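You operate a simulated robot arm through the tools that you are given. There is no shell and no other tool. Be economical: measure what you need, move in short steps, check, and stop when the job is done.

You run a simulated two-armed robot. Do the job below in one go: nothing can be reset, and whatever is moved stays where it is left.

## Task
Turn the cold dial to 7 C. Fetch the jelly plate from the side leaf of the steam table and set it on the shelf of the end table. Take the pink sponge and leave it on the top of the square table. Fetch the sauce bottle and stand it on the top of the steel rack. Put the beige dark cupcake plate from the back of the counter on the left board of the sink and the blue dark cupcake plate on the middle shelf of the low rack. Put two of the white cups from the top of the long table on the shelf of the small table. Any order will do. Set down upright: sauce bottle, white cup.

It is judged by the outcome, as a careful person would: the job done as asked, and still so three seconds after it is handed in. It fails if anything else is knocked over, pushed out of place, dropped, spilled or broken.

## Robot
Two 6-joint arms with two-finger parallel grippers on one trunk, on a base that drives. Base frame: it is fixed to the floor where the robot stands at the start and does not move with it; the origin is under the middle of the robot, x ahead of it, y to its left, z up. Readings come in m, degrees, newtons and seconds.
The left shoulder is at the start at [-0.102, 0.177, 0.758], the right one opposite. With the tool pointing down near the work surface each hand reaches from about 0.1 to 0.7 m from the robot's upright axis, wherever it stands, measured 20 degrees to its own side. Places, roughly: cold dial [0.6, 0, 0.8]; dark cupcake plate [-4, 0, 0.75]; jelly plate (15x15x5 cm) [0.7, -1.6, 0.8]; left board of the sink [0.4, 1.7, 0.9]; middle shelf of the low rack [-3.1, 1.3, 0.5]; pink sponge (7x9x4 cm) [1, -1.6, 0.8]; sauce bottle (8x8x29 cm) [1, -2.2, 0.9]; shelf of the end table [-1.4, -3.1, 0.4]; shelf of the small table [-2.2, -1.1, 0.3]; top of the square table [0.9, -2.4, 0.7]; top of the steel rack [0.1, -3.2, 1]; white cup (8x8x9 cm) [-5.5, -0.4, 0.8]. Payload 1.57 kg a hand.
The TCP of each hand is the grasp point between the finger pads, 0.03 m short of the fingertips. In the tool frame z runs along the fingers and y along their closing line. The gripper opens to 0.08 m. The fingers are 0.017 m wide and 0.012 m thick; the gripper's body (0.04 by 0.082 m) begins 0.08 m behind the TCP.
Orientation is that of the tool frame in the base frame, as a unit quaternion [x, y, z, w]. With the fingers straight down and closing along the base's y, the tool's x points along the base's -x, its y along +y and its z along -z.

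## Interface
- The arms move only by the tool drive_tool. It takes "left_commands", "right_commands" or both (then of equal length, played together; a hand with none holds still); each is a list of rows, each a list of 7 numbers: the shift along the base's x, y, z in mm, then the turn, a rotation vector about the base's x, y, z in degrees, then the gripper command, from -1 (fully open) to 1 (shut), values between in proportion. In form: [[dx, dy, dz, wx, wy, wz, gripper], ...]. A call has 1 to 8 rows; each row is the pose to reach, as a shift and turn from the pose commanded when the call began. Each row takes 0.2 s and may step no farther than 0.05 m and 8.6 degrees from the row before; otherwise, or with a gripper value out of range, the whole call is refused. A pose out of reach is approached as far as the arm can. The call stops where the force on the tool passes 40 N (or 10 N more than at its start, if that is more) or the arm is blocked; 0.2 s more then pass. The fingers move at their own pace (about 0.072 m/s each) and stop on an object; they squeeze with about 26 N. The grip force told is the motor's: it shows also when the fingers shut on nothing. Time passes only in rows, and 0.2 s behind the last, so rows that repeat a pose let the fingers close. It gives the time, the measured TCP pose, the force on the tool (base axes), the opening and the grip force at its end, in the units of the frame above (readings bear some noise), with the torque about the TCP (base axes, N m) and any sound that the robot's microphone picked up, and new pictures: "views" is both (left out), scene, wrist or none (wrist: the cameras of the hands that moved).
- Cameras (640 x 400 px; columns grow to the right, rows downward): "scene" is now at [0.038, -0.0029, 1.4745]; the picture's right is [-0.03, -1.00, 0.00], its down [-0.78, 0.02, -0.63] and it looks along [0.63, -0.02, -0.78] (base axes); focal length 272 px, centre (320, 200). "left" rides on the left gripper at [0.072, 0.007, -0.122] in its tool frame; the picture's right is [-0.09, 1.00, 0.00], its down [-0.84, -0.08, -0.54] and it looks along [-0.54, -0.05, 0.84] (tool axes); focal length 238 px, centre (320, 200). "right" rides on the right gripper at [0.072, -0.007, -0.122] in its tool frame; the picture's right is [0.09, 1.00, 0.00], its down [-0.84, 0.08, -0.54] and it looks along [-0.54, 0.05, 0.84] (tool axes); focal length 238 px, centre (320, 200). There is no depth. A picture from a camera that has moved, and an enlarged one, comes with that camera's place and axes in the base frame and with its lens.
- move_column(by): slides the trunk up (or, below 0, down) by that many m; the arms and the scene camera ride with it, the base frame stays. It gives what a move gives, with no picture.
- base_move(legs): drives the robot by 1 to 6 legs, each [ahead, left, turn to the left] in m, m and degrees, along the robot's own axes; the way and the turn of a leg run together, so that a leg with both is an arc; at most 1.5 m and 180 degrees a leg. The arms and the cameras ride along, it lands a little off, and it stops where it bumps. It gives what a move gives, and a new picture of the scene camera.
- head_to(pan, tilt): turns the head with the scene camera to pan (to the left, within 143 degrees either way) and tilt (down, from -29 to 69), counted from straight ahead of the robot. It gives what a move gives, and a new picture of the scene camera.
- enlarge(camera, box): a new picture of the part [left, top, right, bottom] of that camera's present view, enlarged. No time passes.
- sign_off(): hands the job in; it is judged then, once.

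Go step by step. Nothing tells you exact positions but the pictures and the camera data: compare them with the known pose of the tool, close in by small moves and look again before you grip or let go. The budget is 217 turns and 260 pictures, counting those below and the enlarged ones. Unless the task says otherwise, let go and move clear before handing in.

The tools are called after "Emit:" as a command line: name --argument value ..., lists and objects as JSON in quotes. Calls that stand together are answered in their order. drive_tool: Moves the arms, as the interface text tells. Its arguments: {"type":"object","properties":{"left_commands":{"type":"array"},"right_commands":{"type":"array"},"views":{"type":"string","enum":["both","scene","wrist","none"]}},"required":[]} The other tools are called the same way: move_column (by) slides the trunk up or down; base_move (legs) drives the base; head_to (pan, tilt) turns the head that bears the scene camera; enlarge (camera, box) takes an enlarged picture of a part of a camera's view; sign_off () hands the job in.

At the start:

```text
time: 0.0
left_position: [0.4377, 0.1428, 0.9289]
left_orientation: [0.0, 1.0, 0.0, 0.0]
left_wrist_force: [-0.1, -0.3, -0.8]
left_torque: [-0.01, -0.01, -0.02]
left_gripper_width: 0.0799
left_grip_force: 0.1
right_position: [0.4033, -0.1884, 0.9649]
right_orientation: [-0.001, 1.0, 0.0, 0.0]
right_wrist_force: [1.2, -0.3, 0.4]
right_torque: [-0.01, 0.02, -0.01]
right_gripper_width: 0.08
right_grip_force: 0.0
trunk travel left (down, up): [-0.2, 0.128]
robot x, y, heading: [0.0002, 0.0027, 0.2]
head pan, tilt: [-1.6, 51.2]
```

scene: 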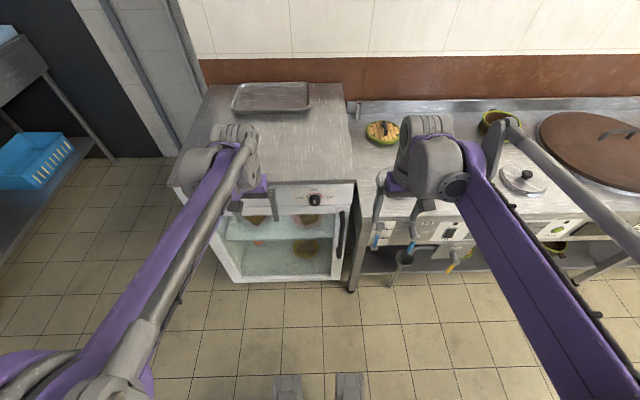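
right: 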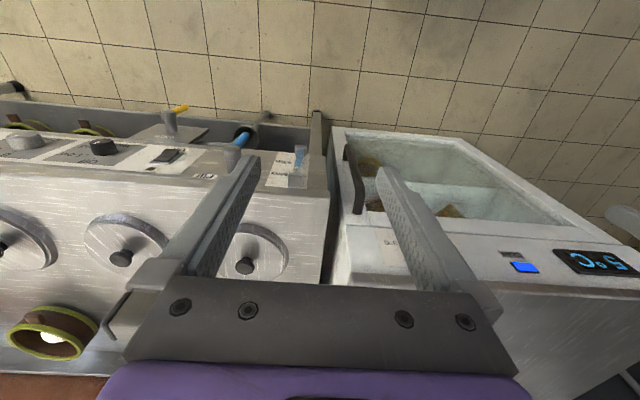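
left: 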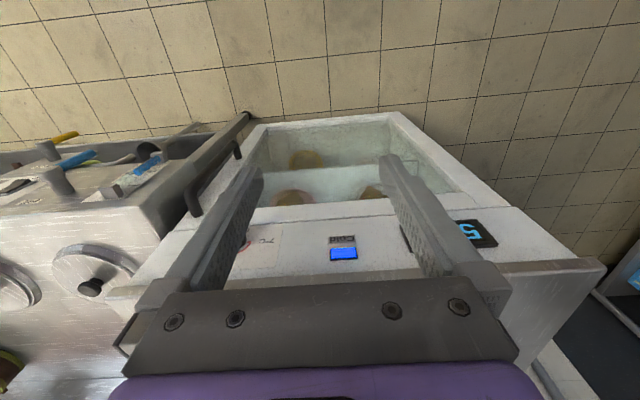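

I see a small fridge ahead with a dial on its front and a display showing 5 °C. I'll enlarge the dial area first.

Emit:
enlarge --camera "scene" --box '[230, 170, 370, 260]'

Emit:
enlarge --camera "left" --box '[220, 180, 520, 300]'

```text
4.44 times, centred on (300, 215) of scene
camera zoom: at [0.038, -0.0029, 1.4745], right [-0.03, -1.0, 0.0], down [-0.78, 0.02, -0.63], along [0.63, -0.02, -0.78], focal length 1209 px, centre (409, 133)
```

zoom: 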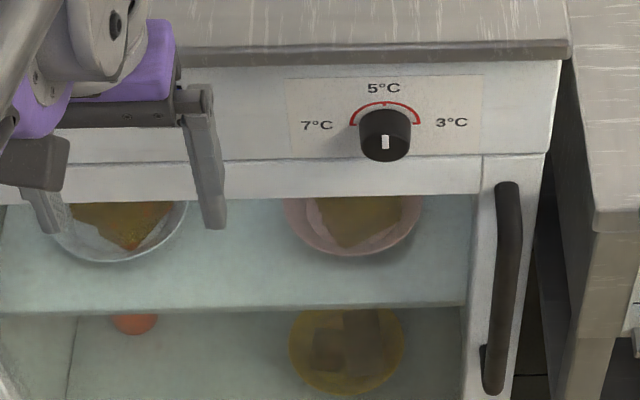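

```text
2.13 times, centred on (370, 240) of left
camera zoom: at [0.3651, 0.1494, 1.0511], right [0.09, 1.0, 0.0], down [0.84, -0.08, 0.54], along [0.54, -0.05, -0.84], focal length 508 px, centre (213, 115)
```

zoom: 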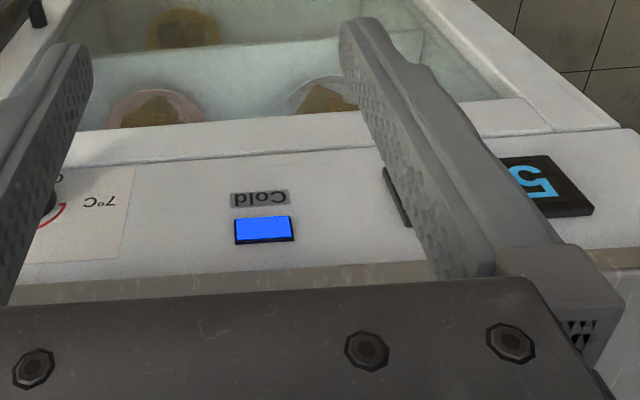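

The dial's mark is at 5 °C and 7 °C lies to the left (anticlockwise seen from the front). I take the knob to be near [0.59, 0, 0.775]. I'll tip the left hand to point forward, a bit back from it.

Emit:
drive_tool --left_commands '[[-15, -10, 0, 0, -8.5, 0, -1], [-30, -20, 0, 0, -17, 0, -1], [-45, -30, 0, 0, -25.5, 0, -1], [-60, -40, 0, 0, -34, 0, -1], [-60, -50, 0, 0, -42.5, 0, -1], [-60, -60, 0, 0, -51, 0, -1], [-60, -70, 0, 0, -59.5, 0, -1], [-60, -80, 0, 0, -68, 0, -1]]' --views "none"

Emit:
drive_tool --left_commands '[[0, -10, -20, 0, -8, 0, -1], [0, -20, -40, 0, -16, 0, -1], [0, -40, -70, 0, -22, 0, -1], [0, -63, -110, 0, -22, 0, -1], [0, -63, -150, 0, -22, 0, -1]]'

```text
time: 1.8
left_position: [0.3768, 0.0631, 0.9291]
left_orientation: [0.001, 0.829, -0.001, 0.56]
left_wrist_force: [0.3, 0.0, -1.1]
left_torque: [-0.02, 0.02, -0.01]
left_gripper_width: 0.08
left_grip_force: 0.0
right_position: [0.4041, -0.1884, 0.9656]
right_orientation: [0.0, 1.0, 0.0, 0.0]
right_wrist_force: [0.5, 0.0, -0.3]
right_torque: [0.01, 0.01, 0.0]
right_gripper_width: 0.0797
right_grip_force: 0.0
trunk travel left (down, up): [-0.2, 0.128]
robot x, y, heading: [0.0026, -0.0011, -0.0]
head pan, tilt: [-1.6, 51.2]
```

```text
time: 3.0
left_position: [0.4267, -0.0239, 0.8523]
left_orientation: [0.001, 0.708, -0.001, 0.706]
left_wrist_force: [0.8, 0.4, -0.6]
left_torque: [0.02, -0.04, -0.02]
left_gripper_width: 0.0801
left_grip_force: 0.0
left hand out of reach, approached as far as the arm can: row 3, 4, 5
right_position: [0.4037, -0.1885, 0.9652]
right_orientation: [0.0, 1.0, 0.0, 0.0]
right_wrist_force: [0.7, 0.3, -0.7]
right_torque: [-0.01, -0.01, 0.01]
right_gripper_width: 0.0798
right_grip_force: 0.0
trunk travel left (down, up): [-0.2, 0.128]
robot x, y, heading: [-0.0025, 0.0012, -0.1]
head pan, tilt: [-1.6, 51.2]
camera scene: at [0.0388, -0.0031, 1.4744], right [-0.03, -1.0, 0.0], down [-0.78, 0.02, -0.63], along [0.63, -0.02, -0.78], focal length 272 px, centre (320, 200)
camera left: at [0.3037, -0.0177, 0.7792], right [0.0, 1.0, 0.09], down [-0.54, -0.08, 0.84], along [0.84, -0.05, 0.54], focal length 238 px, centre (320, 200)
```

scene: 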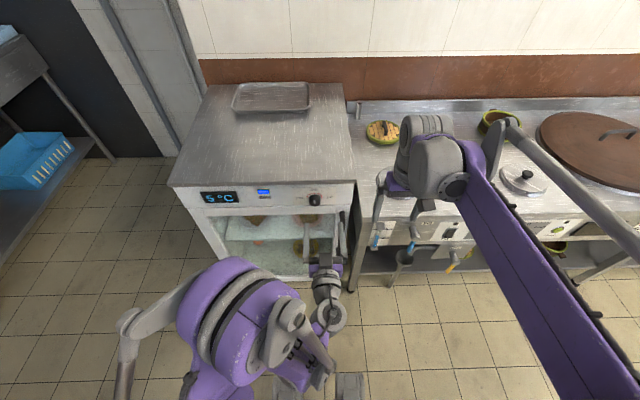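
left: 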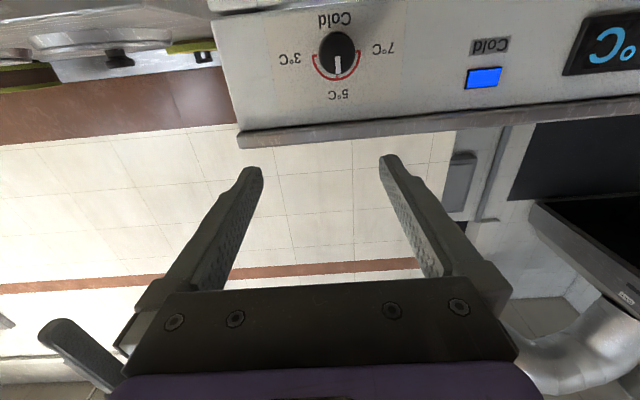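

The knob face is at about [0.595, 0.0, 0.783] by both cameras. I'll move a little forward to see how the commanded pose was taken.

Emit:
drive_tool --left_commands '[[40, 0, 0, 0, 0, 0, -1], [80, 0, 0, 0, 0, 0, -1], [90, 0, 0, 0, 0, 0, -1]]' --views "none"

```text
time: 3.8
left_position: [0.5159, -0.0236, 0.8481]
left_orientation: [0.0, 0.707, 0.0, 0.707]
left_wrist_force: [-0.4, -0.5, -0.4]
left_torque: [0.03, -0.01, -0.01]
left_gripper_width: 0.0799
left_grip_force: 0.1
right_position: [0.4024, -0.1884, 0.9655]
right_orientation: [0.0, 1.0, 0.0, 0.0]
right_wrist_force: [0.1, -1.2, -0.2]
right_torque: [0.02, -0.02, 0.01]
right_gripper_width: 0.0797
right_grip_force: 0.1
trunk travel left (down, up): [-0.2, 0.128]
robot x, y, heading: [-0.0024, -0.0032, 0.2]
head pan, tilt: [-1.6, 51.2]
```

The commanded pose is the reached one. Lowering to the knob's height, still short of it.

Emit:
drive_tool --left_commands '[[-10, 12, -35, 0, 0, 0, -1], [-10, 23, -65, 0, 0, 0, -1], [-10, 23, -65, 0, 0, 0, -1]]'

```text
time: 4.6
left_position: [0.5049, -0.0029, 0.783]
left_orientation: [0.0, 0.707, 0.0, 0.707]
left_wrist_force: [0.1, -0.1, -0.2]
left_torque: [0.0, 0.02, -0.02]
left_gripper_width: 0.0803
left_grip_force: 0.0
right_position: [0.4024, -0.1879, 0.9656]
right_orientation: [0.0, 1.0, 0.0, 0.0]
right_wrist_force: [0.2, 0.1, 0.2]
right_torque: [-0.01, -0.02, 0.0]
right_gripper_width: 0.0796
right_grip_force: 0.0
trunk travel left (down, up): [-0.2, 0.128]
robot x, y, heading: [-0.0013, 0.0007, 0.0]
head pan, tilt: [-1.6, 51.2]
camera scene: at [0.0378, -0.003, 1.4745], right [-0.03, -1.0, 0.0], down [-0.78, 0.02, -0.63], along [0.63, -0.02, -0.78], focal length 272 px, centre (320, 200)
camera left: at [0.3831, 0.0038, 0.7105], right [0.0, 1.0, 0.09], down [-0.54, -0.08, 0.84], along [0.84, -0.05, 0.54], focal length 238 px, centre (320, 200)
```

scene: 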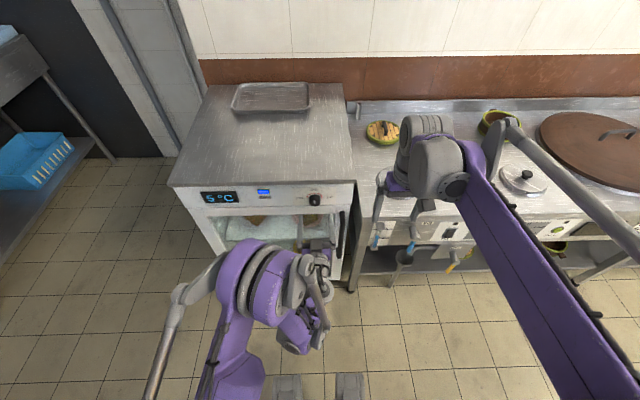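
left: 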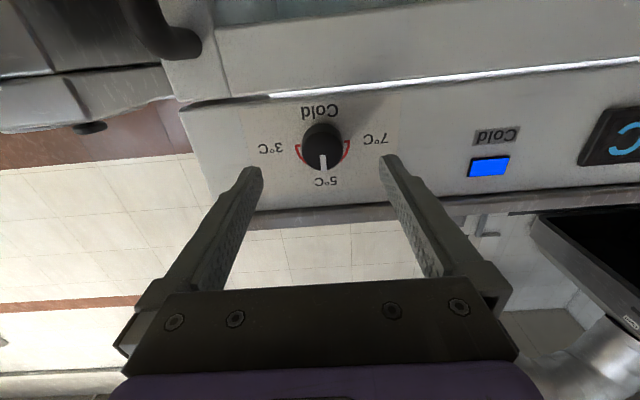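

Knob at about z 0.788, y -0.001. Advancing so the fingers straddle it, then closing.

Emit:
drive_tool --left_commands '[[25, 2, 5, 0, 0, 0, -1], [50, 2, 5, 0, 0, 0, -1], [70, 2, 5, 0, 0, 0, -1], [70, 2, 5, 0, 0, 0, -1]]'

```text
time: 5.4
left_position: [0.5695, -0.0021, 0.7892]
left_orientation: [-0.001, 0.707, 0.001, 0.707]
left_wrist_force: [-8.9, 0.3, 2.9]
left_torque: [0.04, -0.06, 0.34]
left_gripper_width: 0.0797
left_grip_force: 0.0
right_position: [0.4031, -0.1891, 0.9651]
right_orientation: [0.0, 1.0, 0.0, 0.0]
right_wrist_force: [-0.2, -0.2, 0.3]
right_torque: [0.0, 0.0, -0.06]
right_gripper_width: 0.0801
right_grip_force: 0.0
trunk travel left (down, up): [-0.2, 0.128]
robot x, y, heading: [-0.0019, -0.0014, 0.1]
head pan, tilt: [-1.6, 51.2]
stopped in row 4 (left hand): the force on the tool passed its limit at 56 N (the readings are from after the stop); the commanded pose is now the measured one
camera scene: at [0.0377, -0.0029, 1.4745], right [-0.03, -1.0, 0.0], down [-0.78, 0.02, -0.63], along [0.63, -0.02, -0.78], focal length 272 px, centre (320, 200)
camera left: at [0.4477, 0.0043, 0.7168], right [0.0, 1.0, 0.09], down [-0.54, -0.08, 0.84], along [0.84, -0.05, 0.54], focal length 238 px, centre (320, 200)
```

scene: 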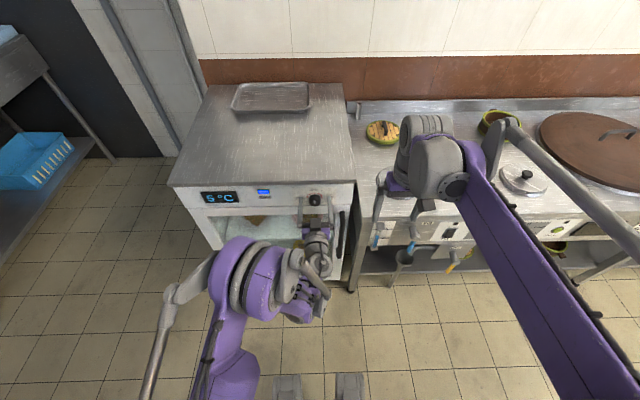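
left: 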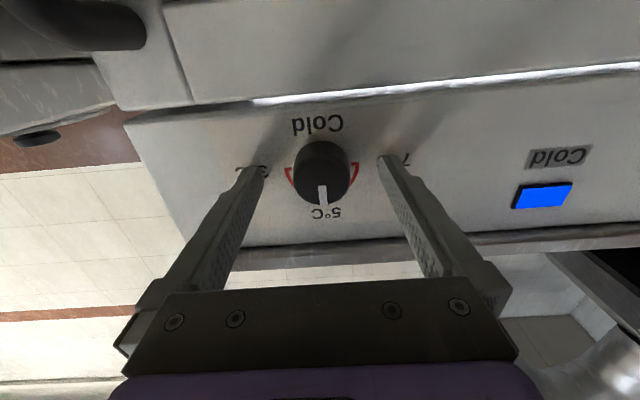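

The fingertips touched the panel (x ≈ 0.60). Backing off 5 mm, lowering 6 mm and closing on the knob.

Emit:
drive_tool --left_commands '[[-6, 1, -3, 0, 0, 0, -1], [-6, 1, -6, 0, 0, 0, 0], [-6, 1, -6, 0, 0, 0, 1], [-6, 1, -6, 0, 0, 0, 1], [-6, 1, -6, 0, 0, 0, 1]]' --views "wrist"

```text
time: 6.6
left_position: [0.5651, -0.0007, 0.7838]
left_orientation: [0.0, 0.707, 0.0, 0.707]
left_wrist_force: [0.5, 1.0, 1.0]
left_torque: [-0.02, -0.14, 0.02]
left_gripper_width: 0.0368
left_grip_force: 43.7
right_position: [0.4022, -0.1887, 0.9653]
right_orientation: [-0.001, 1.0, 0.0, 0.0]
right_wrist_force: [0.7, 0.1, 0.0]
right_torque: [0.0, -0.03, -0.01]
right_gripper_width: 0.08
right_grip_force: 0.1
trunk travel left (down, up): [-0.2, 0.128]
robot x, y, heading: [-0.0019, -0.0033, 0.0]
head pan, tilt: [-1.6, 51.2]
camera left: at [0.4428, 0.0055, 0.7109], right [0.0, 1.0, 0.09], down [-0.54, -0.08, 0.84], along [0.84, -0.05, 0.54], focal length 238 px, centre (320, 200)
```

left: 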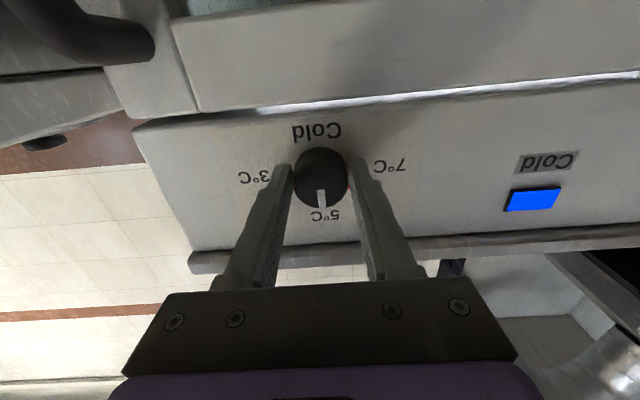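

Knob gripped. Turning anticlockwise (negative about x) and watching the display.

Emit:
drive_tool --left_commands '[[0, 0, 0, -8, 0, 0, 1], [0, 0, 0, -16, 0, 0, 1], [0, 0, 0, -24, 0, 0, 1], [0, 0, 0, -32, 0, 0, 1], [0, 0, 0, -40, 0, 0, 1], [0, 0, 0, -40, 0, 0, 1]]' --views "scene"

Emit:
enlarge --camera "scene" --box '[180, 170, 370, 250]'

```text
time: 8.0
left_position: [0.5639, -0.0032, 0.7837]
left_orientation: [-0.241, 0.665, -0.243, 0.664]
left_wrist_force: [19.3, -14.7, 29.5]
left_torque: [0.09, -0.72, -0.33]
left_gripper_width: 0.0372
left_grip_force: 43.2
right_position: [0.4023, -0.1896, 0.9659]
right_orientation: [0.0, 1.0, 0.0, 0.0]
right_wrist_force: [-0.4, 0.2, -0.2]
right_torque: [0.0, 0.0, -0.05]
right_gripper_width: 0.0799
right_grip_force: 0.0
trunk travel left (down, up): [-0.2, 0.128]
robot x, y, heading: [-0.001, 0.0019, 0.0]
head pan, tilt: [-1.6, 51.2]
camera scene: at [0.0375, -0.0047, 1.4746], right [-0.03, -1.0, 0.0], down [-0.78, 0.02, -0.63], along [0.63, -0.02, -0.78], focal length 272 px, centre (320, 200)
```

scene: 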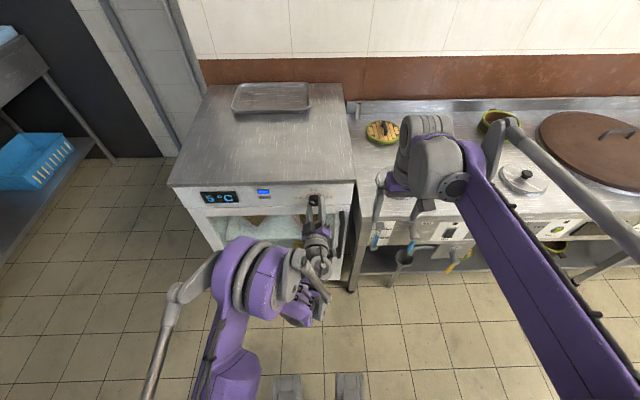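

```text
3.37 times, centred on (275, 210) of scene
camera zoom: at [0.0375, -0.0047, 1.4746], right [-0.03, -1.0, 0.0], down [-0.78, 0.02, -0.63], along [0.63, -0.02, -0.78], focal length 917 px, centre (472, 166)
```

zoom: 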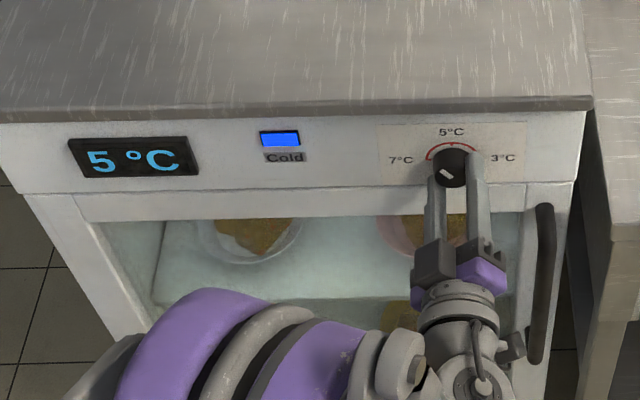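

The knob has followed about 40°, but side force has built up. I'll open, let it relax, regrip at the knob's true centre after looking.

Emit:
drive_tool --left_commands '[[0, 0, 0, 0, 0, 0, 0.2], [0, 0, 0, 0, 0, 0, -0.3], [0, 0, 0, 0, 0, 0, -0.3]]' --views "wrist"

Emit:
enlarge --camera "scene" --box '[180, 170, 370, 250]'

```text
time: 8.8
left_position: [0.5628, -0.0013, 0.7826]
left_orientation: [-0.242, 0.665, -0.243, 0.664]
left_wrist_force: [0.0, 0.7, -0.1]
left_torque: [0.01, 0.01, 0.01]
left_gripper_width: 0.0519
left_grip_force: 0.1
right_position: [0.4039, -0.1877, 0.9651]
right_orientation: [0.0, 1.0, 0.0, 0.0]
right_wrist_force: [1.3, -0.1, 0.3]
right_torque: [0.0, -0.02, -0.01]
right_gripper_width: 0.0799
right_grip_force: 0.0
trunk travel left (down, up): [-0.2, 0.128]
robot x, y, heading: [-0.0003, 0.0, -0.1]
head pan, tilt: [-1.6, 51.2]
camera left: at [0.442, -0.0425, 0.7231], right [0.0, 0.82, -0.57], down [-0.54, 0.48, 0.69], along [0.84, 0.31, 0.44], focal length 238 px, centre (320, 200)
```

left: 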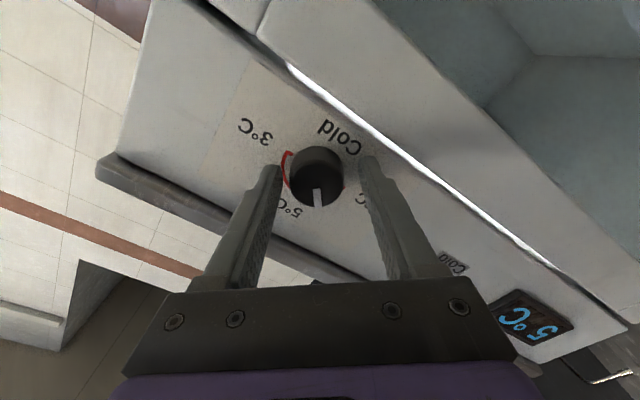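

```text
3.37 times, centred on (275, 210) of scene
camera zoom: at [0.0379, -0.0028, 1.4744], right [-0.03, -1.0, 0.0], down [-0.78, 0.02, -0.63], along [0.63, -0.02, -0.78], focal length 917 px, centre (472, 166)
```

zoom: 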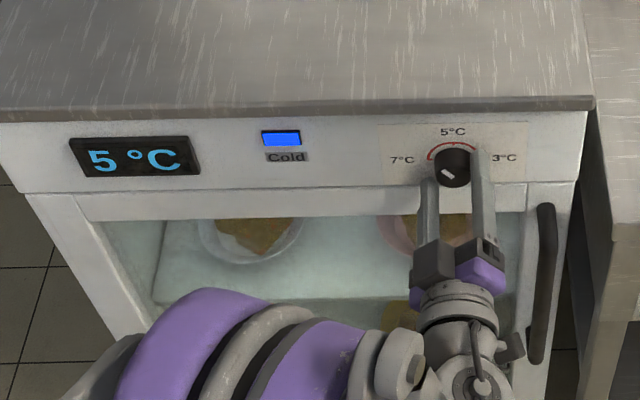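

The knob stays where I left it. Regripping and turning on by 32°.

Emit:
drive_tool --left_commands '[[0, 0, 0, 0, 0, 0, 1], [0, 0, 0, 0, 0, 0, 1], [0, 0, 0, -8, 0, 0, 1], [0, 0, 0, -16, 0, 0, 1], [0, 0, 0, -24, 0, 0, 1], [0, 0, 0, -32, 0, 0, 1], [0, 0, 0, -32, 0, 0, 1]]' --views "wrist"

Emit:
enlarge --camera "scene" --box '[180, 170, 370, 250]'

```text
time: 10.4
left_position: [0.5559, -0.0262, 0.7844]
left_orientation: [-0.424, 0.599, -0.387, 0.559]
left_wrist_force: [-6.4, -27.6, -10.9]
left_torque: [-0.2, 0.0, -0.9]
left_gripper_width: 0.0001
left_grip_force: 21.3
left hand out of reach, approached as far as the arm can: row 5, 6, 7
right_position: [0.4017, -0.1913, 0.9642]
right_orientation: [0.0, 1.0, 0.001, 0.0]
right_wrist_force: [-0.9, -0.1, 0.7]
right_torque: [-0.01, 0.0, -0.01]
right_gripper_width: 0.08
right_grip_force: 0.0
trunk travel left (down, up): [-0.2, 0.128]
robot x, y, heading: [-0.0044, -0.0041, -0.1]
head pan, tilt: [-1.6, 51.2]
camera left: at [0.4317, -0.0933, 0.7609], right [-0.07, 0.43, -0.9], down [-0.52, 0.75, 0.4], along [0.85, 0.5, 0.17], focal length 238 px, centre (320, 200)
```

left: 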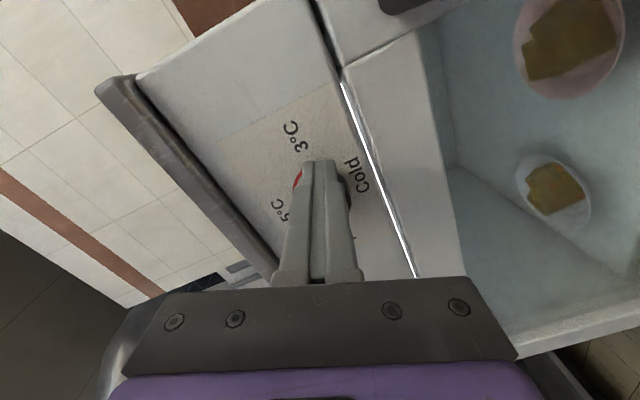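

```text
3.37 times, centred on (275, 210) of scene
camera zoom: at [0.0378, -0.0062, 1.4743], right [-0.03, -1.0, 0.0], down [-0.78, 0.02, -0.63], along [0.63, -0.02, -0.78], focal length 917 px, centre (472, 166)
```

zoom: 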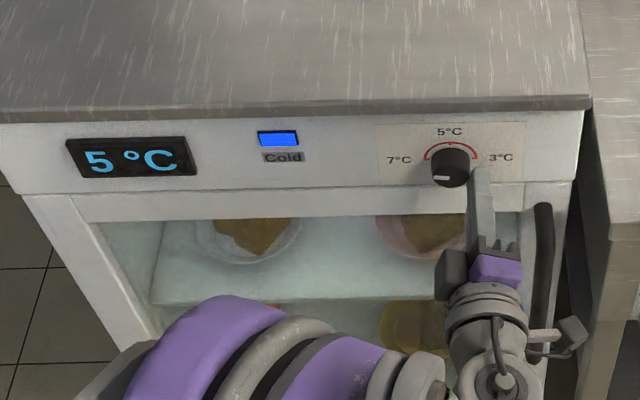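

The wrist reached its limit and the fingers slipped off, but the knob now points nearly at 7. I'll back the hand off and look closely.

Emit:
drive_tool --left_commands '[[-40, 0, 0, 0, 0, 0, 1], [-80, 0, 0, 8, 0, 0, 0], [-100, 10, 0, 16, 0, 0, -1], [-100, 20, 0, 24, 0, 0, -1]]' --views "wrist"

Emit:
enlarge --camera "scene" --box '[270, 170, 350, 220]'

```text
time: 11.4
left_position: [0.472, -0.0036, 0.7993]
left_orientation: [-0.3, 0.663, -0.249, 0.639]
left_wrist_force: [0.3, -0.1, -0.1]
left_torque: [-0.06, 0.0, -0.01]
left_gripper_width: 0.0801
left_grip_force: 0.0
left hand out of reach, approached as far as the arm can: row 2, 3, 4
right_position: [0.4023, -0.189, 0.9658]
right_orientation: [0.0, 1.0, 0.001, -0.001]
right_wrist_force: [0.5, 0.0, -0.6]
right_torque: [0.02, 0.02, -0.02]
right_gripper_width: 0.08
right_grip_force: 0.2
trunk travel left (down, up): [-0.2, 0.128]
robot x, y, heading: [0.0022, 0.0011, -0.1]
head pan, tilt: [-1.6, 51.2]
camera left: at [0.3504, -0.0579, 0.7523], right [-0.08, 0.76, -0.65], down [-0.53, 0.52, 0.67], along [0.84, 0.4, 0.36], focal length 238 px, centre (320, 200)
```

left: 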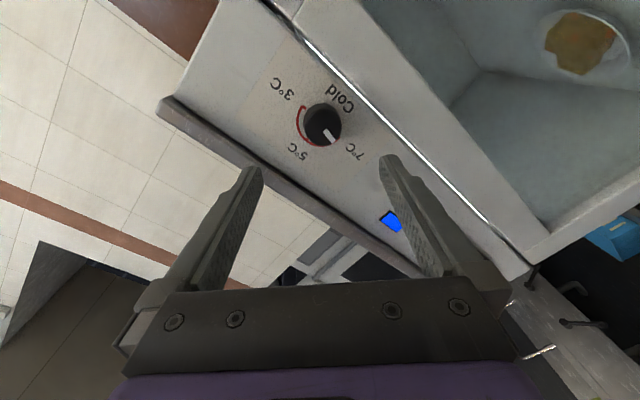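

```text
8.00 times, centred on (310, 195) of scene
camera zoom: at [0.0381, -0.0029, 1.4745], right [-0.03, -1.0, 0.0], down [-0.78, 0.02, -0.63], along [0.63, -0.02, -0.78], focal length 2177 px, centre (400, 240)
```

zoom: 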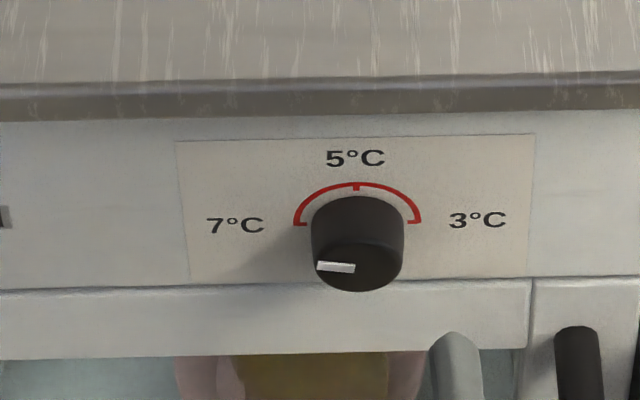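

The pointer is at about 85°, just short of level with 7 °C, and the display still says 5. I'll straighten the hand, regrip and turn a touch more.

Emit:
drive_tool --left_commands '[[5, 0, -3, 7.6, -0.3, -0.7, -1], [10, 1, -6, 15.2, -0.7, -1.4, -1], [16, 2, -9, 22.8, -1, -2.1, -1], [22, 2, -12, 30.4, -1.3, -2.8, -1], [28, 2, -15, 38, -1.7, -3.5, -1], [33, 2, -16, 45.7, -2, -4.2, -1], [33, 2, -16, 45.7, -2, -4.2, -1]]' --views "none"

Emit:
enlarge --camera "scene" --box '[180, 170, 370, 250]'

```text
time: 13.0
left_position: [0.505, -0.0047, 0.7847]
left_orientation: [0.002, 0.707, -0.001, 0.707]
left_wrist_force: [0.6, -0.3, -0.6]
left_torque: [-0.01, -0.01, 0.01]
left_gripper_width: 0.0799
left_grip_force: 0.0
right_position: [0.4043, -0.189, 0.9655]
right_orientation: [0.0, 1.0, 0.0, 0.0]
right_wrist_force: [0.2, -0.1, -0.5]
right_torque: [0.03, -0.02, -0.03]
right_gripper_width: 0.08
right_grip_force: 0.1
trunk travel left (down, up): [-0.2, 0.128]
robot x, y, heading: [-0.0002, -0.0005, 0.0]
head pan, tilt: [-1.6, 51.2]
```

```text
3.37 times, centred on (275, 210) of scene
camera zoom: at [0.0379, -0.003, 1.4745], right [-0.03, -1.0, 0.0], down [-0.78, 0.02, -0.63], along [0.63, -0.02, -0.78], focal length 917 px, centre (472, 166)
```

zoom: 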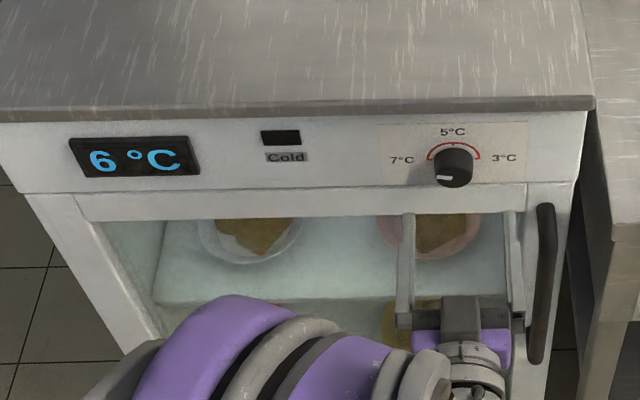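

The display now reads 6, so it lags and drifts towards the setting. I'll still nudge the pointer the last few degrees.

Emit:
drive_tool --left_commands '[[30, 3, -1, 0, 0, 0, -1], [60, 3, -1, 0, 0, 0, -1], [60, 3, -1, 0, 0, 0, 0.5], [60, 3, -1, 0, 0, 0, 1], [60, 3, -1, 0, 0, 0, 1], [60, 3, -1, -6, 0, 0, 1], [60, 3, -1, -6, 0, 0, 1]]' --views "none"

Emit:
enlarge --camera "scene" --box '[270, 170, 350, 220]'

```text
time: 14.6
left_position: [0.5649, -0.0009, 0.7831]
left_orientation: [-0.037, 0.706, -0.04, 0.706]
left_wrist_force: [-2.1, 0.3, -3.2]
left_torque: [-0.03, -0.65, 0.11]
left_gripper_width: 0.0369
left_grip_force: 43.5
right_position: [0.405, -0.1875, 0.9645]
right_orientation: [0.0, 1.0, -0.001, 0.0]
right_wrist_force: [0.1, 0.0, -0.3]
right_torque: [0.0, 0.03, 0.0]
right_gripper_width: 0.0799
right_grip_force: 0.0
trunk travel left (down, up): [-0.2, 0.128]
robot x, y, heading: [-0.0022, 0.0019, -0.3]
head pan, tilt: [-1.6, 51.2]
```

```text
8.00 times, centred on (310, 195) of scene
camera zoom: at [0.0379, -0.003, 1.4744], right [-0.03, -1.0, 0.0], down [-0.78, 0.02, -0.63], along [0.63, -0.02, -0.78], focal length 2177 px, centre (400, 240)
```

zoom: 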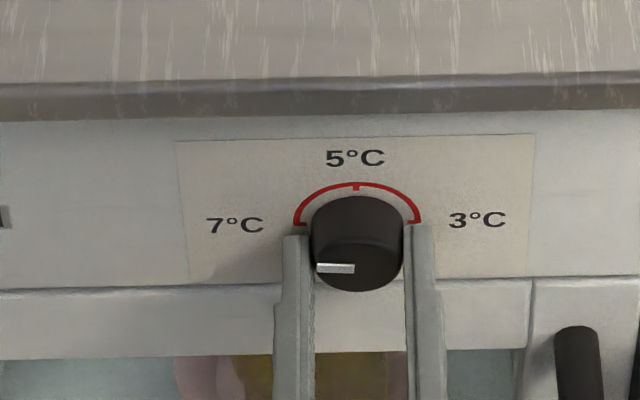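

The pointer now sits level on 7. Releasing and withdrawing the hand.

Emit:
drive_tool --left_commands '[[0, 0, 0, 0, 0, 0, 0], [0, 0, 0, 0, 0, 0, -1], [0, 0, 0, 0, 0, 0, -1], [-40, 0, 0, 0, 0, 0, -1], [-80, 20, 20, 0, 0, 0, -1], [-110, 40, 50, 0, 0, 0, -1], [-120, 70, 90, 0, 0, 0, -1]]' --views "none"

Emit:
drive_tool --left_commands '[[0, 15, 10, 0, 8.5, 0, -1], [0, 30, 25, 0, 17, 0, -1], [0, 45, 40, 0, 25.5, 0, -1], [0, 60, 60, 0, 34, 0, -1], [0, 75, 70, 0, 42.5, 0, -1], [0, 90, 80, 0, 51, 0, -1], [0, 90, 80, 0, 59.5, 0, -1], [0, 90, 80, 0, 68, 0, -1]]' --views "none"

Emit:
head_to --pan -65 --tilt 25

```text
refused: row 7 steps farther than a row can; nothing moved
```

```text
time: 16.4
left_position: [0.5663, 0.0894, 0.8638]
left_orientation: [-0.053, 0.98, -0.012, 0.19]
left_wrist_force: [0.0, -0.4, 0.5]
left_torque: [0.0, 0.04, 0.01]
left_gripper_width: 0.0799
left_grip_force: 0.0
right_position: [0.4035, -0.188, 0.9658]
right_orientation: [-0.001, 1.0, 0.0, 0.0]
right_wrist_force: [-0.1, -0.7, 0.1]
right_torque: [0.01, 0.0, 0.0]
right_gripper_width: 0.0796
right_grip_force: 0.1
trunk travel left (down, up): [-0.2, 0.128]
robot x, y, heading: [0.0028, 0.0022, 0.1]
head pan, tilt: [-1.6, 51.2]
```

```text
time: 17.8
left_position: [0.5662, 0.0892, 0.8655]
left_orientation: [-0.052, 0.98, -0.013, 0.191]
left_wrist_force: [0.0, 0.1, 0.1]
left_torque: [-0.02, -0.01, 0.04]
left_gripper_width: 0.08
left_grip_force: 0.0
right_position: [0.4029, -0.1878, 0.9648]
right_orientation: [0.0, 1.0, 0.0, 0.0]
right_wrist_force: [0.4, 0.5, 0.0]
right_torque: [-0.02, -0.02, -0.01]
right_gripper_width: 0.0801
right_grip_force: 0.1
trunk travel left (down, up): [-0.2, 0.128]
robot x, y, heading: [-0.001, -0.0009, -0.2]
head pan, tilt: [-65.0, 25.0]
camera scene: at [0.0011, -0.0843, 1.5135], right [-0.91, -0.42, 0.0], down [-0.18, 0.38, -0.91], along [0.38, -0.82, -0.42], focal length 272 px, centre (320, 200)
```

scene: 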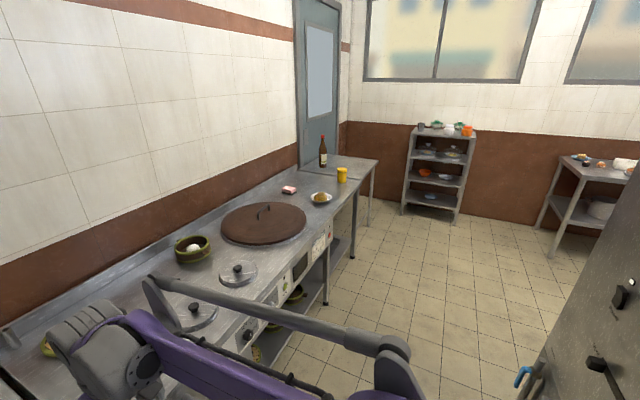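

The first call was refused and the second ran anyway, so I must check the knob. I also see the steam table to the right with the sponge, jelly plate, bottle, and the steel rack in the far corner.

Emit:
head_to --pan -1.6 --tilt 51

Emit:
enlarge --camera "scene" --box '[180, 170, 370, 250]'

```text
time: 19.1
left_position: [0.565, 0.0897, 0.8651]
left_orientation: [-0.052, 0.98, -0.012, 0.191]
left_wrist_force: [0.1, 0.4, 0.2]
left_torque: [-0.01, 0.0, 0.01]
left_gripper_width: 0.0799
left_grip_force: 0.1
right_position: [0.4028, -0.1884, 0.966]
right_orientation: [0.0, 1.0, 0.0, 0.0]
right_wrist_force: [0.3, -0.4, 0.6]
right_torque: [-0.02, 0.04, -0.02]
right_gripper_width: 0.08
right_grip_force: 0.0
trunk travel left (down, up): [-0.2, 0.128]
robot x, y, heading: [-0.0032, -0.0004, 0.0]
head pan, tilt: [-1.6, 51.0]
camera scene: at [0.0381, -0.003, 1.4748], right [-0.03, -1.0, 0.0], down [-0.78, 0.02, -0.63], along [0.63, -0.02, -0.78], focal length 272 px, centre (320, 200)
```

scene: 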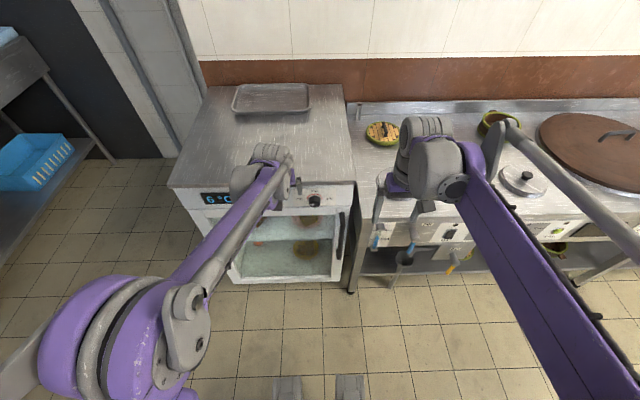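

```text
3.37 times, centred on (275, 210) of scene
camera zoom: at [0.0381, -0.003, 1.4748], right [-0.03, -1.0, 0.0], down [-0.78, 0.02, -0.63], along [0.63, -0.02, -0.78], focal length 917 px, centre (472, 166)
```

zoom: 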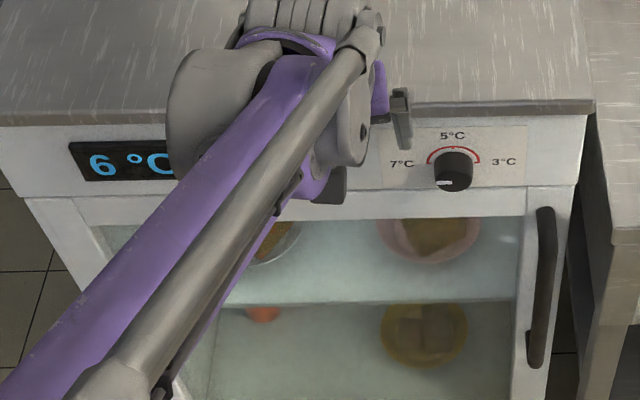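

The knob is untouched at 7. Raising and drawing back the left hand, pointing it down.

Emit:
drive_tool --left_commands '[[-20, 0, 30, 0, 0, 0, -1], [-60, 10, 50, 0.4, 7.3, -2, -1], [-100, 25, 65, 0.9, 14.6, -4, -1], [-140, 40, 80, 1.4, 22, -6, -1], [-170, 60, 100, 1.4, 22, -6, -1], [-200, 80, 130, 1.4, 22, -6, -1], [-230, 100, 160, 1.4, 22, -6, -1]]' --views "none"

Emit:
drive_tool --right_commands '[[-40, 0, 10, 0, 0, 0, -1], [-80, -5, 20, 0, 0, 0, -1], [-90, -10, 40, 0, 0, 0, -1]]' --views "none"

Emit:
head_to --pan -75 --tilt 25

Emit:
enlarge --camera "scene" --box '[120, 130, 280, 230]'

```text
time: 20.7
left_position: [0.3329, 0.1907, 1.0256]
left_orientation: [0.001, 1.0, 0.0, 0.001]
left_wrist_force: [-0.2, -0.2, 0.0]
left_torque: [-0.01, 0.02, 0.0]
left_gripper_width: 0.0801
left_grip_force: 0.0
right_position: [0.4037, -0.1892, 0.9658]
right_orientation: [0.0, 1.0, 0.0, 0.0]
right_wrist_force: [0.0, 0.8, 0.4]
right_torque: [-0.03, 0.01, 0.0]
right_gripper_width: 0.0801
right_grip_force: 0.1
trunk travel left (down, up): [-0.2, 0.128]
robot x, y, heading: [0.0012, 0.0002, 0.1]
head pan, tilt: [-1.6, 51.0]
```

```text
time: 21.5
left_position: [0.3339, 0.1898, 1.0261]
left_orientation: [0.0, 1.0, 0.0, 0.0]
left_wrist_force: [-0.2, 0.1, 0.5]
left_torque: [-0.01, 0.02, 0.02]
left_gripper_width: 0.08
left_grip_force: 0.1
right_position: [0.3126, -0.1975, 1.0047]
right_orientation: [0.0, 1.0, 0.0, 0.0]
right_wrist_force: [0.5, -0.3, 0.0]
right_torque: [0.0, 0.02, 0.0]
right_gripper_width: 0.0802
right_grip_force: 0.2
trunk travel left (down, up): [-0.2, 0.128]
robot x, y, heading: [0.001, 0.0007, -0.2]
head pan, tilt: [-1.6, 51.0]
```

```text
time: 23.0
left_position: [0.3325, 0.1901, 1.0258]
left_orientation: [0.0, 1.0, 0.0, 0.0]
left_wrist_force: [0.1, 0.6, 0.0]
left_torque: [0.0, 0.01, -0.01]
left_gripper_width: 0.0802
left_grip_force: 0.0
right_position: [0.312, -0.1962, 1.0046]
right_orientation: [-0.001, 1.0, 0.0, 0.0]
right_wrist_force: [-0.7, -0.9, 0.1]
right_torque: [0.01, 0.0, 0.04]
right_gripper_width: 0.0799
right_grip_force: 0.1
trunk travel left (down, up): [-0.2, 0.128]
robot x, y, heading: [0.0016, 0.0028, 0.2]
head pan, tilt: [-75.0, 25.0]
camera scene: at [-0.014, -0.0898, 1.5135], right [-0.97, -0.26, 0.0], down [-0.11, 0.41, -0.91], along [0.24, -0.88, -0.42], focal length 272 px, centre (320, 200)
```

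scene: 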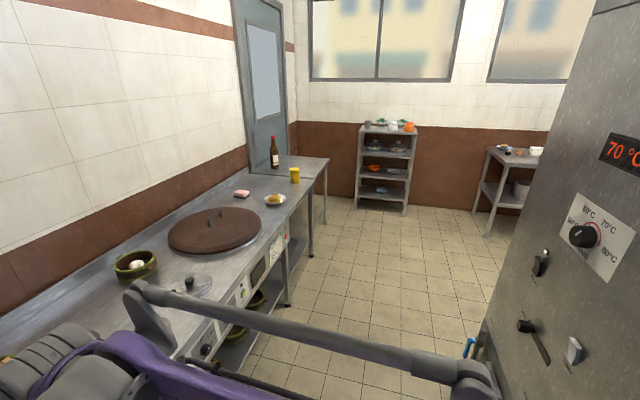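

```text
4.00 times, centred on (200, 180) of scene
camera zoom: at [-0.014, -0.0898, 1.5135], right [-0.97, -0.26, 0.0], down [-0.11, 0.41, -0.91], along [0.24, -0.88, -0.42], focal length 1088 px, centre (800, 280)
```

zoom: 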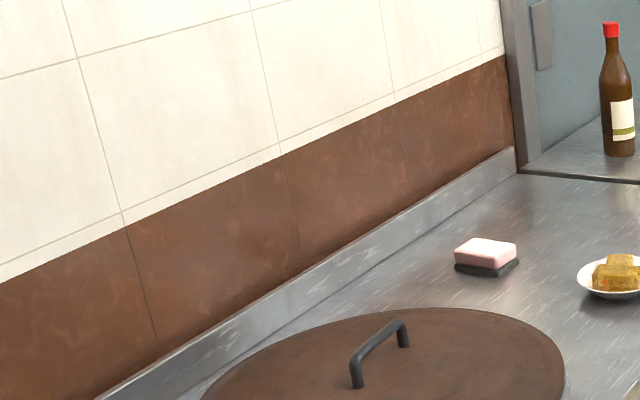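

Sponge (on a black dish), jelly plate, bottle and a yellow mug are along the right side. The aisle looks clear, so I'll sidestep to y ≈ -1.4 and look at the table.

Emit:
base_move --legs '[[0, -1.4, 0]]'

Emit:
head_to --pan -20 --tilt 35

```text
time: 35.1
left_position: [0.333, -1.1754, 1.0272]
left_orientation: [0.0, 1.0, 0.0, 0.0]
left_wrist_force: [0.6, -0.6, 0.0]
left_torque: [0.02, 0.0, -0.03]
left_gripper_width: 0.08
left_grip_force: 0.0
right_position: [0.3122, -1.5625, 1.0053]
right_orientation: [0.001, 1.0, 0.0, 0.0]
right_wrist_force: [0.4, -0.4, -0.3]
right_torque: [0.03, -0.02, 0.03]
right_gripper_width: 0.0799
right_grip_force: 0.1
trunk travel left (down, up): [-0.2, 0.128]
robot x, y, heading: [0.0019, -1.3643, 0.1]
head pan, tilt: [-75.0, 25.0]
camera scene: at [-0.0149, -1.455, 1.5136], right [-0.97, -0.26, 0.0], down [-0.11, 0.41, -0.91], along [0.23, -0.88, -0.42], focal length 272 px, centre (320, 200)
```

scene: 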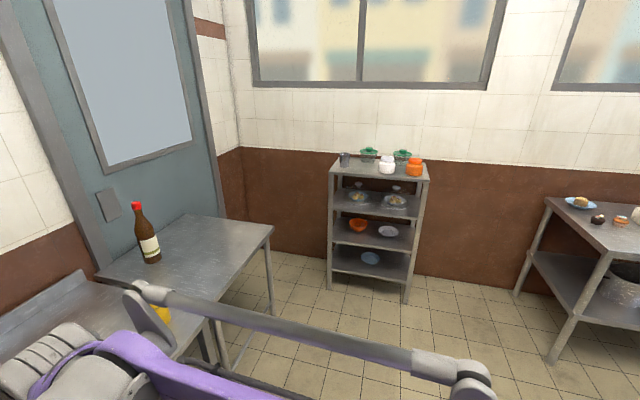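

```text
time: 36.4
left_position: [0.3341, -1.1748, 1.0255]
left_orientation: [0.001, 1.0, 0.0, 0.0]
left_wrist_force: [-0.9, 0.5, -0.3]
left_torque: [0.0, -0.05, -0.02]
left_gripper_width: 0.0804
left_grip_force: 0.2
right_position: [0.3118, -1.5616, 1.0055]
right_orientation: [0.001, 1.0, 0.0, 0.0]
right_wrist_force: [0.5, 0.5, -0.3]
right_torque: [0.0, -0.03, -0.03]
right_gripper_width: 0.08
right_grip_force: 0.1
trunk travel left (down, up): [-0.2, 0.128]
robot x, y, heading: [-0.0045, -1.3657, -0.1]
head pan, tilt: [-20.0, 35.0]
camera scene: at [0.044, -1.3962, 1.4978], right [-0.34, -0.94, 0.0], down [-0.54, 0.2, -0.82], along [0.77, -0.28, -0.57], focal length 272 px, centre (320, 200)
```

scene: 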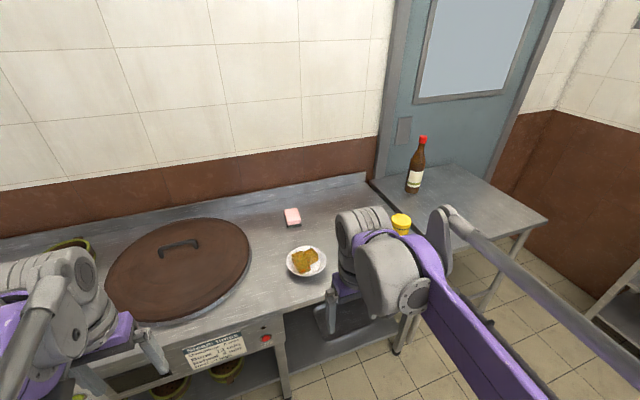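

Sponge ≈ [0.91, -1.59], jelly plate ≈ [0.66, -1.56], yellow mug ≈ [0.70, -1.97], bottle ≈ [0.99, -2.25]. Moving 0.2 m closer.

Emit:
base_move --legs '[[0.2, 0, 0]]'

Emit:
head_to --pan -15 --tilt 55

```text
time: 38.0
left_position: [0.5357, -1.1777, 1.0259]
left_orientation: [0.002, 1.0, 0.001, -0.001]
left_wrist_force: [-0.2, 0.6, 0.6]
left_torque: [-0.01, 0.02, 0.01]
left_gripper_width: 0.0801
left_grip_force: 0.1
right_position: [0.5126, -1.5642, 1.0036]
right_orientation: [0.003, 1.0, 0.0, 0.0]
right_wrist_force: [0.5, 0.8, -0.9]
right_torque: [0.02, 0.0, 0.0]
right_gripper_width: 0.08
right_grip_force: 0.1
trunk travel left (down, up): [-0.2, 0.128]
robot x, y, heading: [0.2029, -1.3661, -0.1]
head pan, tilt: [-20.0, 35.0]
camera scene: at [0.2458, -1.397, 1.4978], right [-0.35, -0.94, 0.0], down [-0.54, 0.2, -0.82], along [0.77, -0.28, -0.57], focal length 272 px, centre (320, 200)
```

scene: 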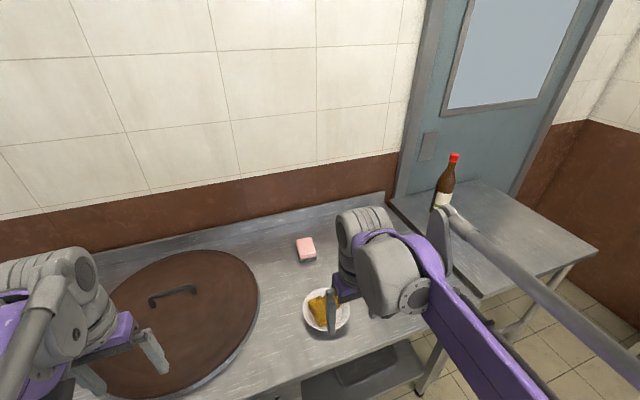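

```text
time: 38.8
left_position: [0.5367, -1.1787, 1.0256]
left_orientation: [0.002, 1.0, 0.0, -0.001]
left_wrist_force: [-0.1, -0.5, 0.3]
left_torque: [-0.01, 0.03, -0.02]
left_gripper_width: 0.0801
left_grip_force: 0.1
right_position: [0.5124, -1.5641, 1.0047]
right_orientation: [0.002, 1.0, 0.0, -0.001]
right_wrist_force: [-0.7, -0.2, -0.7]
right_torque: [-0.01, 0.01, 0.06]
right_gripper_width: 0.0798
right_grip_force: 0.0
trunk travel left (down, up): [-0.2, 0.128]
robot x, y, heading: [0.2008, -1.3648, -0.3]
head pan, tilt: [-15.0, 55.0]
camera scene: at [0.232, -1.3855, 1.4696], right [-0.26, -0.96, 0.0], down [-0.79, 0.22, -0.57], along [0.55, -0.15, -0.82], focal length 272 px, centre (320, 200)
```

scene: 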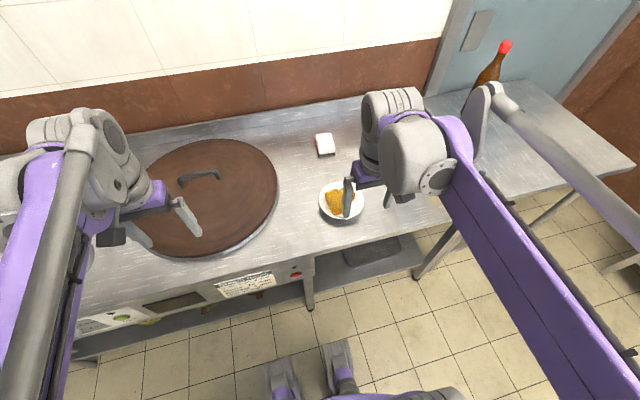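

Base still has ~0.1 m clearance. Looking at the plate and sponge through the right wrist camera.

Emit:
drive_tool --right_commands '[[0, 0, -20, 0, 0, 0, -1]]' --views "wrist"

Emit:
enlarge --camera "scene" --box '[290, 120, 390, 230]'

```text
time: 39.2
left_position: [0.5355, -1.1781, 1.0253]
left_orientation: [0.003, 1.0, 0.0, 0.0]
left_wrist_force: [0.8, -0.1, 0.2]
left_torque: [-0.01, 0.0, 0.0]
left_gripper_width: 0.0799
left_grip_force: 0.0
right_position: [0.5126, -1.5636, 0.9852]
right_orientation: [0.003, 1.0, 0.0, 0.0]
right_wrist_force: [0.4, 1.0, -0.1]
right_torque: [-0.01, 0.0, 0.01]
right_gripper_width: 0.08
right_grip_force: 0.1
trunk travel left (down, up): [-0.2, 0.128]
robot x, y, heading: [0.1998, -1.3678, 0.1]
head pan, tilt: [-15.0, 55.0]
camera right: at [0.4409, -1.5711, 1.1064], right [-0.09, 1.0, 0.0], down [0.84, 0.07, 0.54], along [0.54, 0.05, -0.84], focal length 238 px, centre (320, 200)
```

right: 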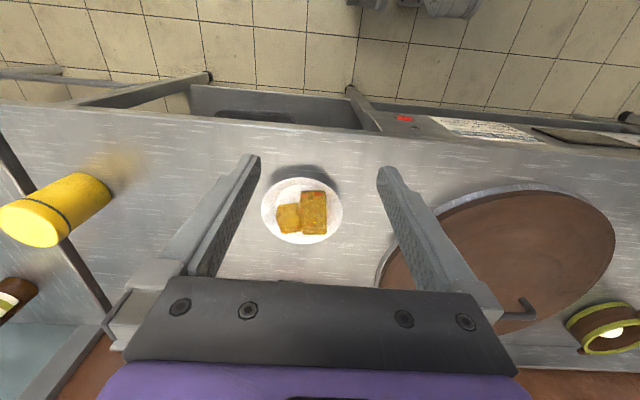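

```text
3.64 times, centred on (340, 175) of scene
camera zoom: at [0.2323, -1.3855, 1.4695], right [-0.26, -0.96, 0.0], down [-0.79, 0.22, -0.57], along [0.55, -0.15, -0.82], focal length 990 px, centre (247, 291)
```

zoom: 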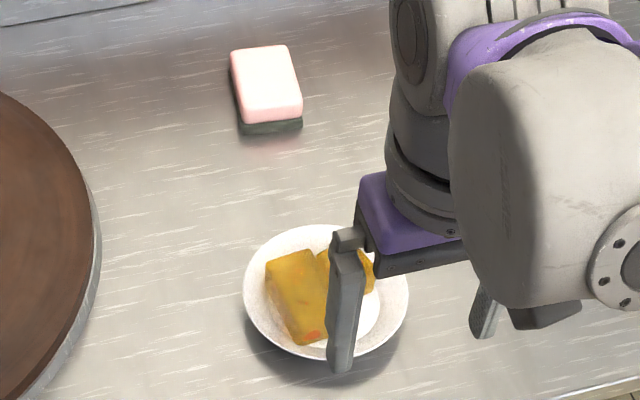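

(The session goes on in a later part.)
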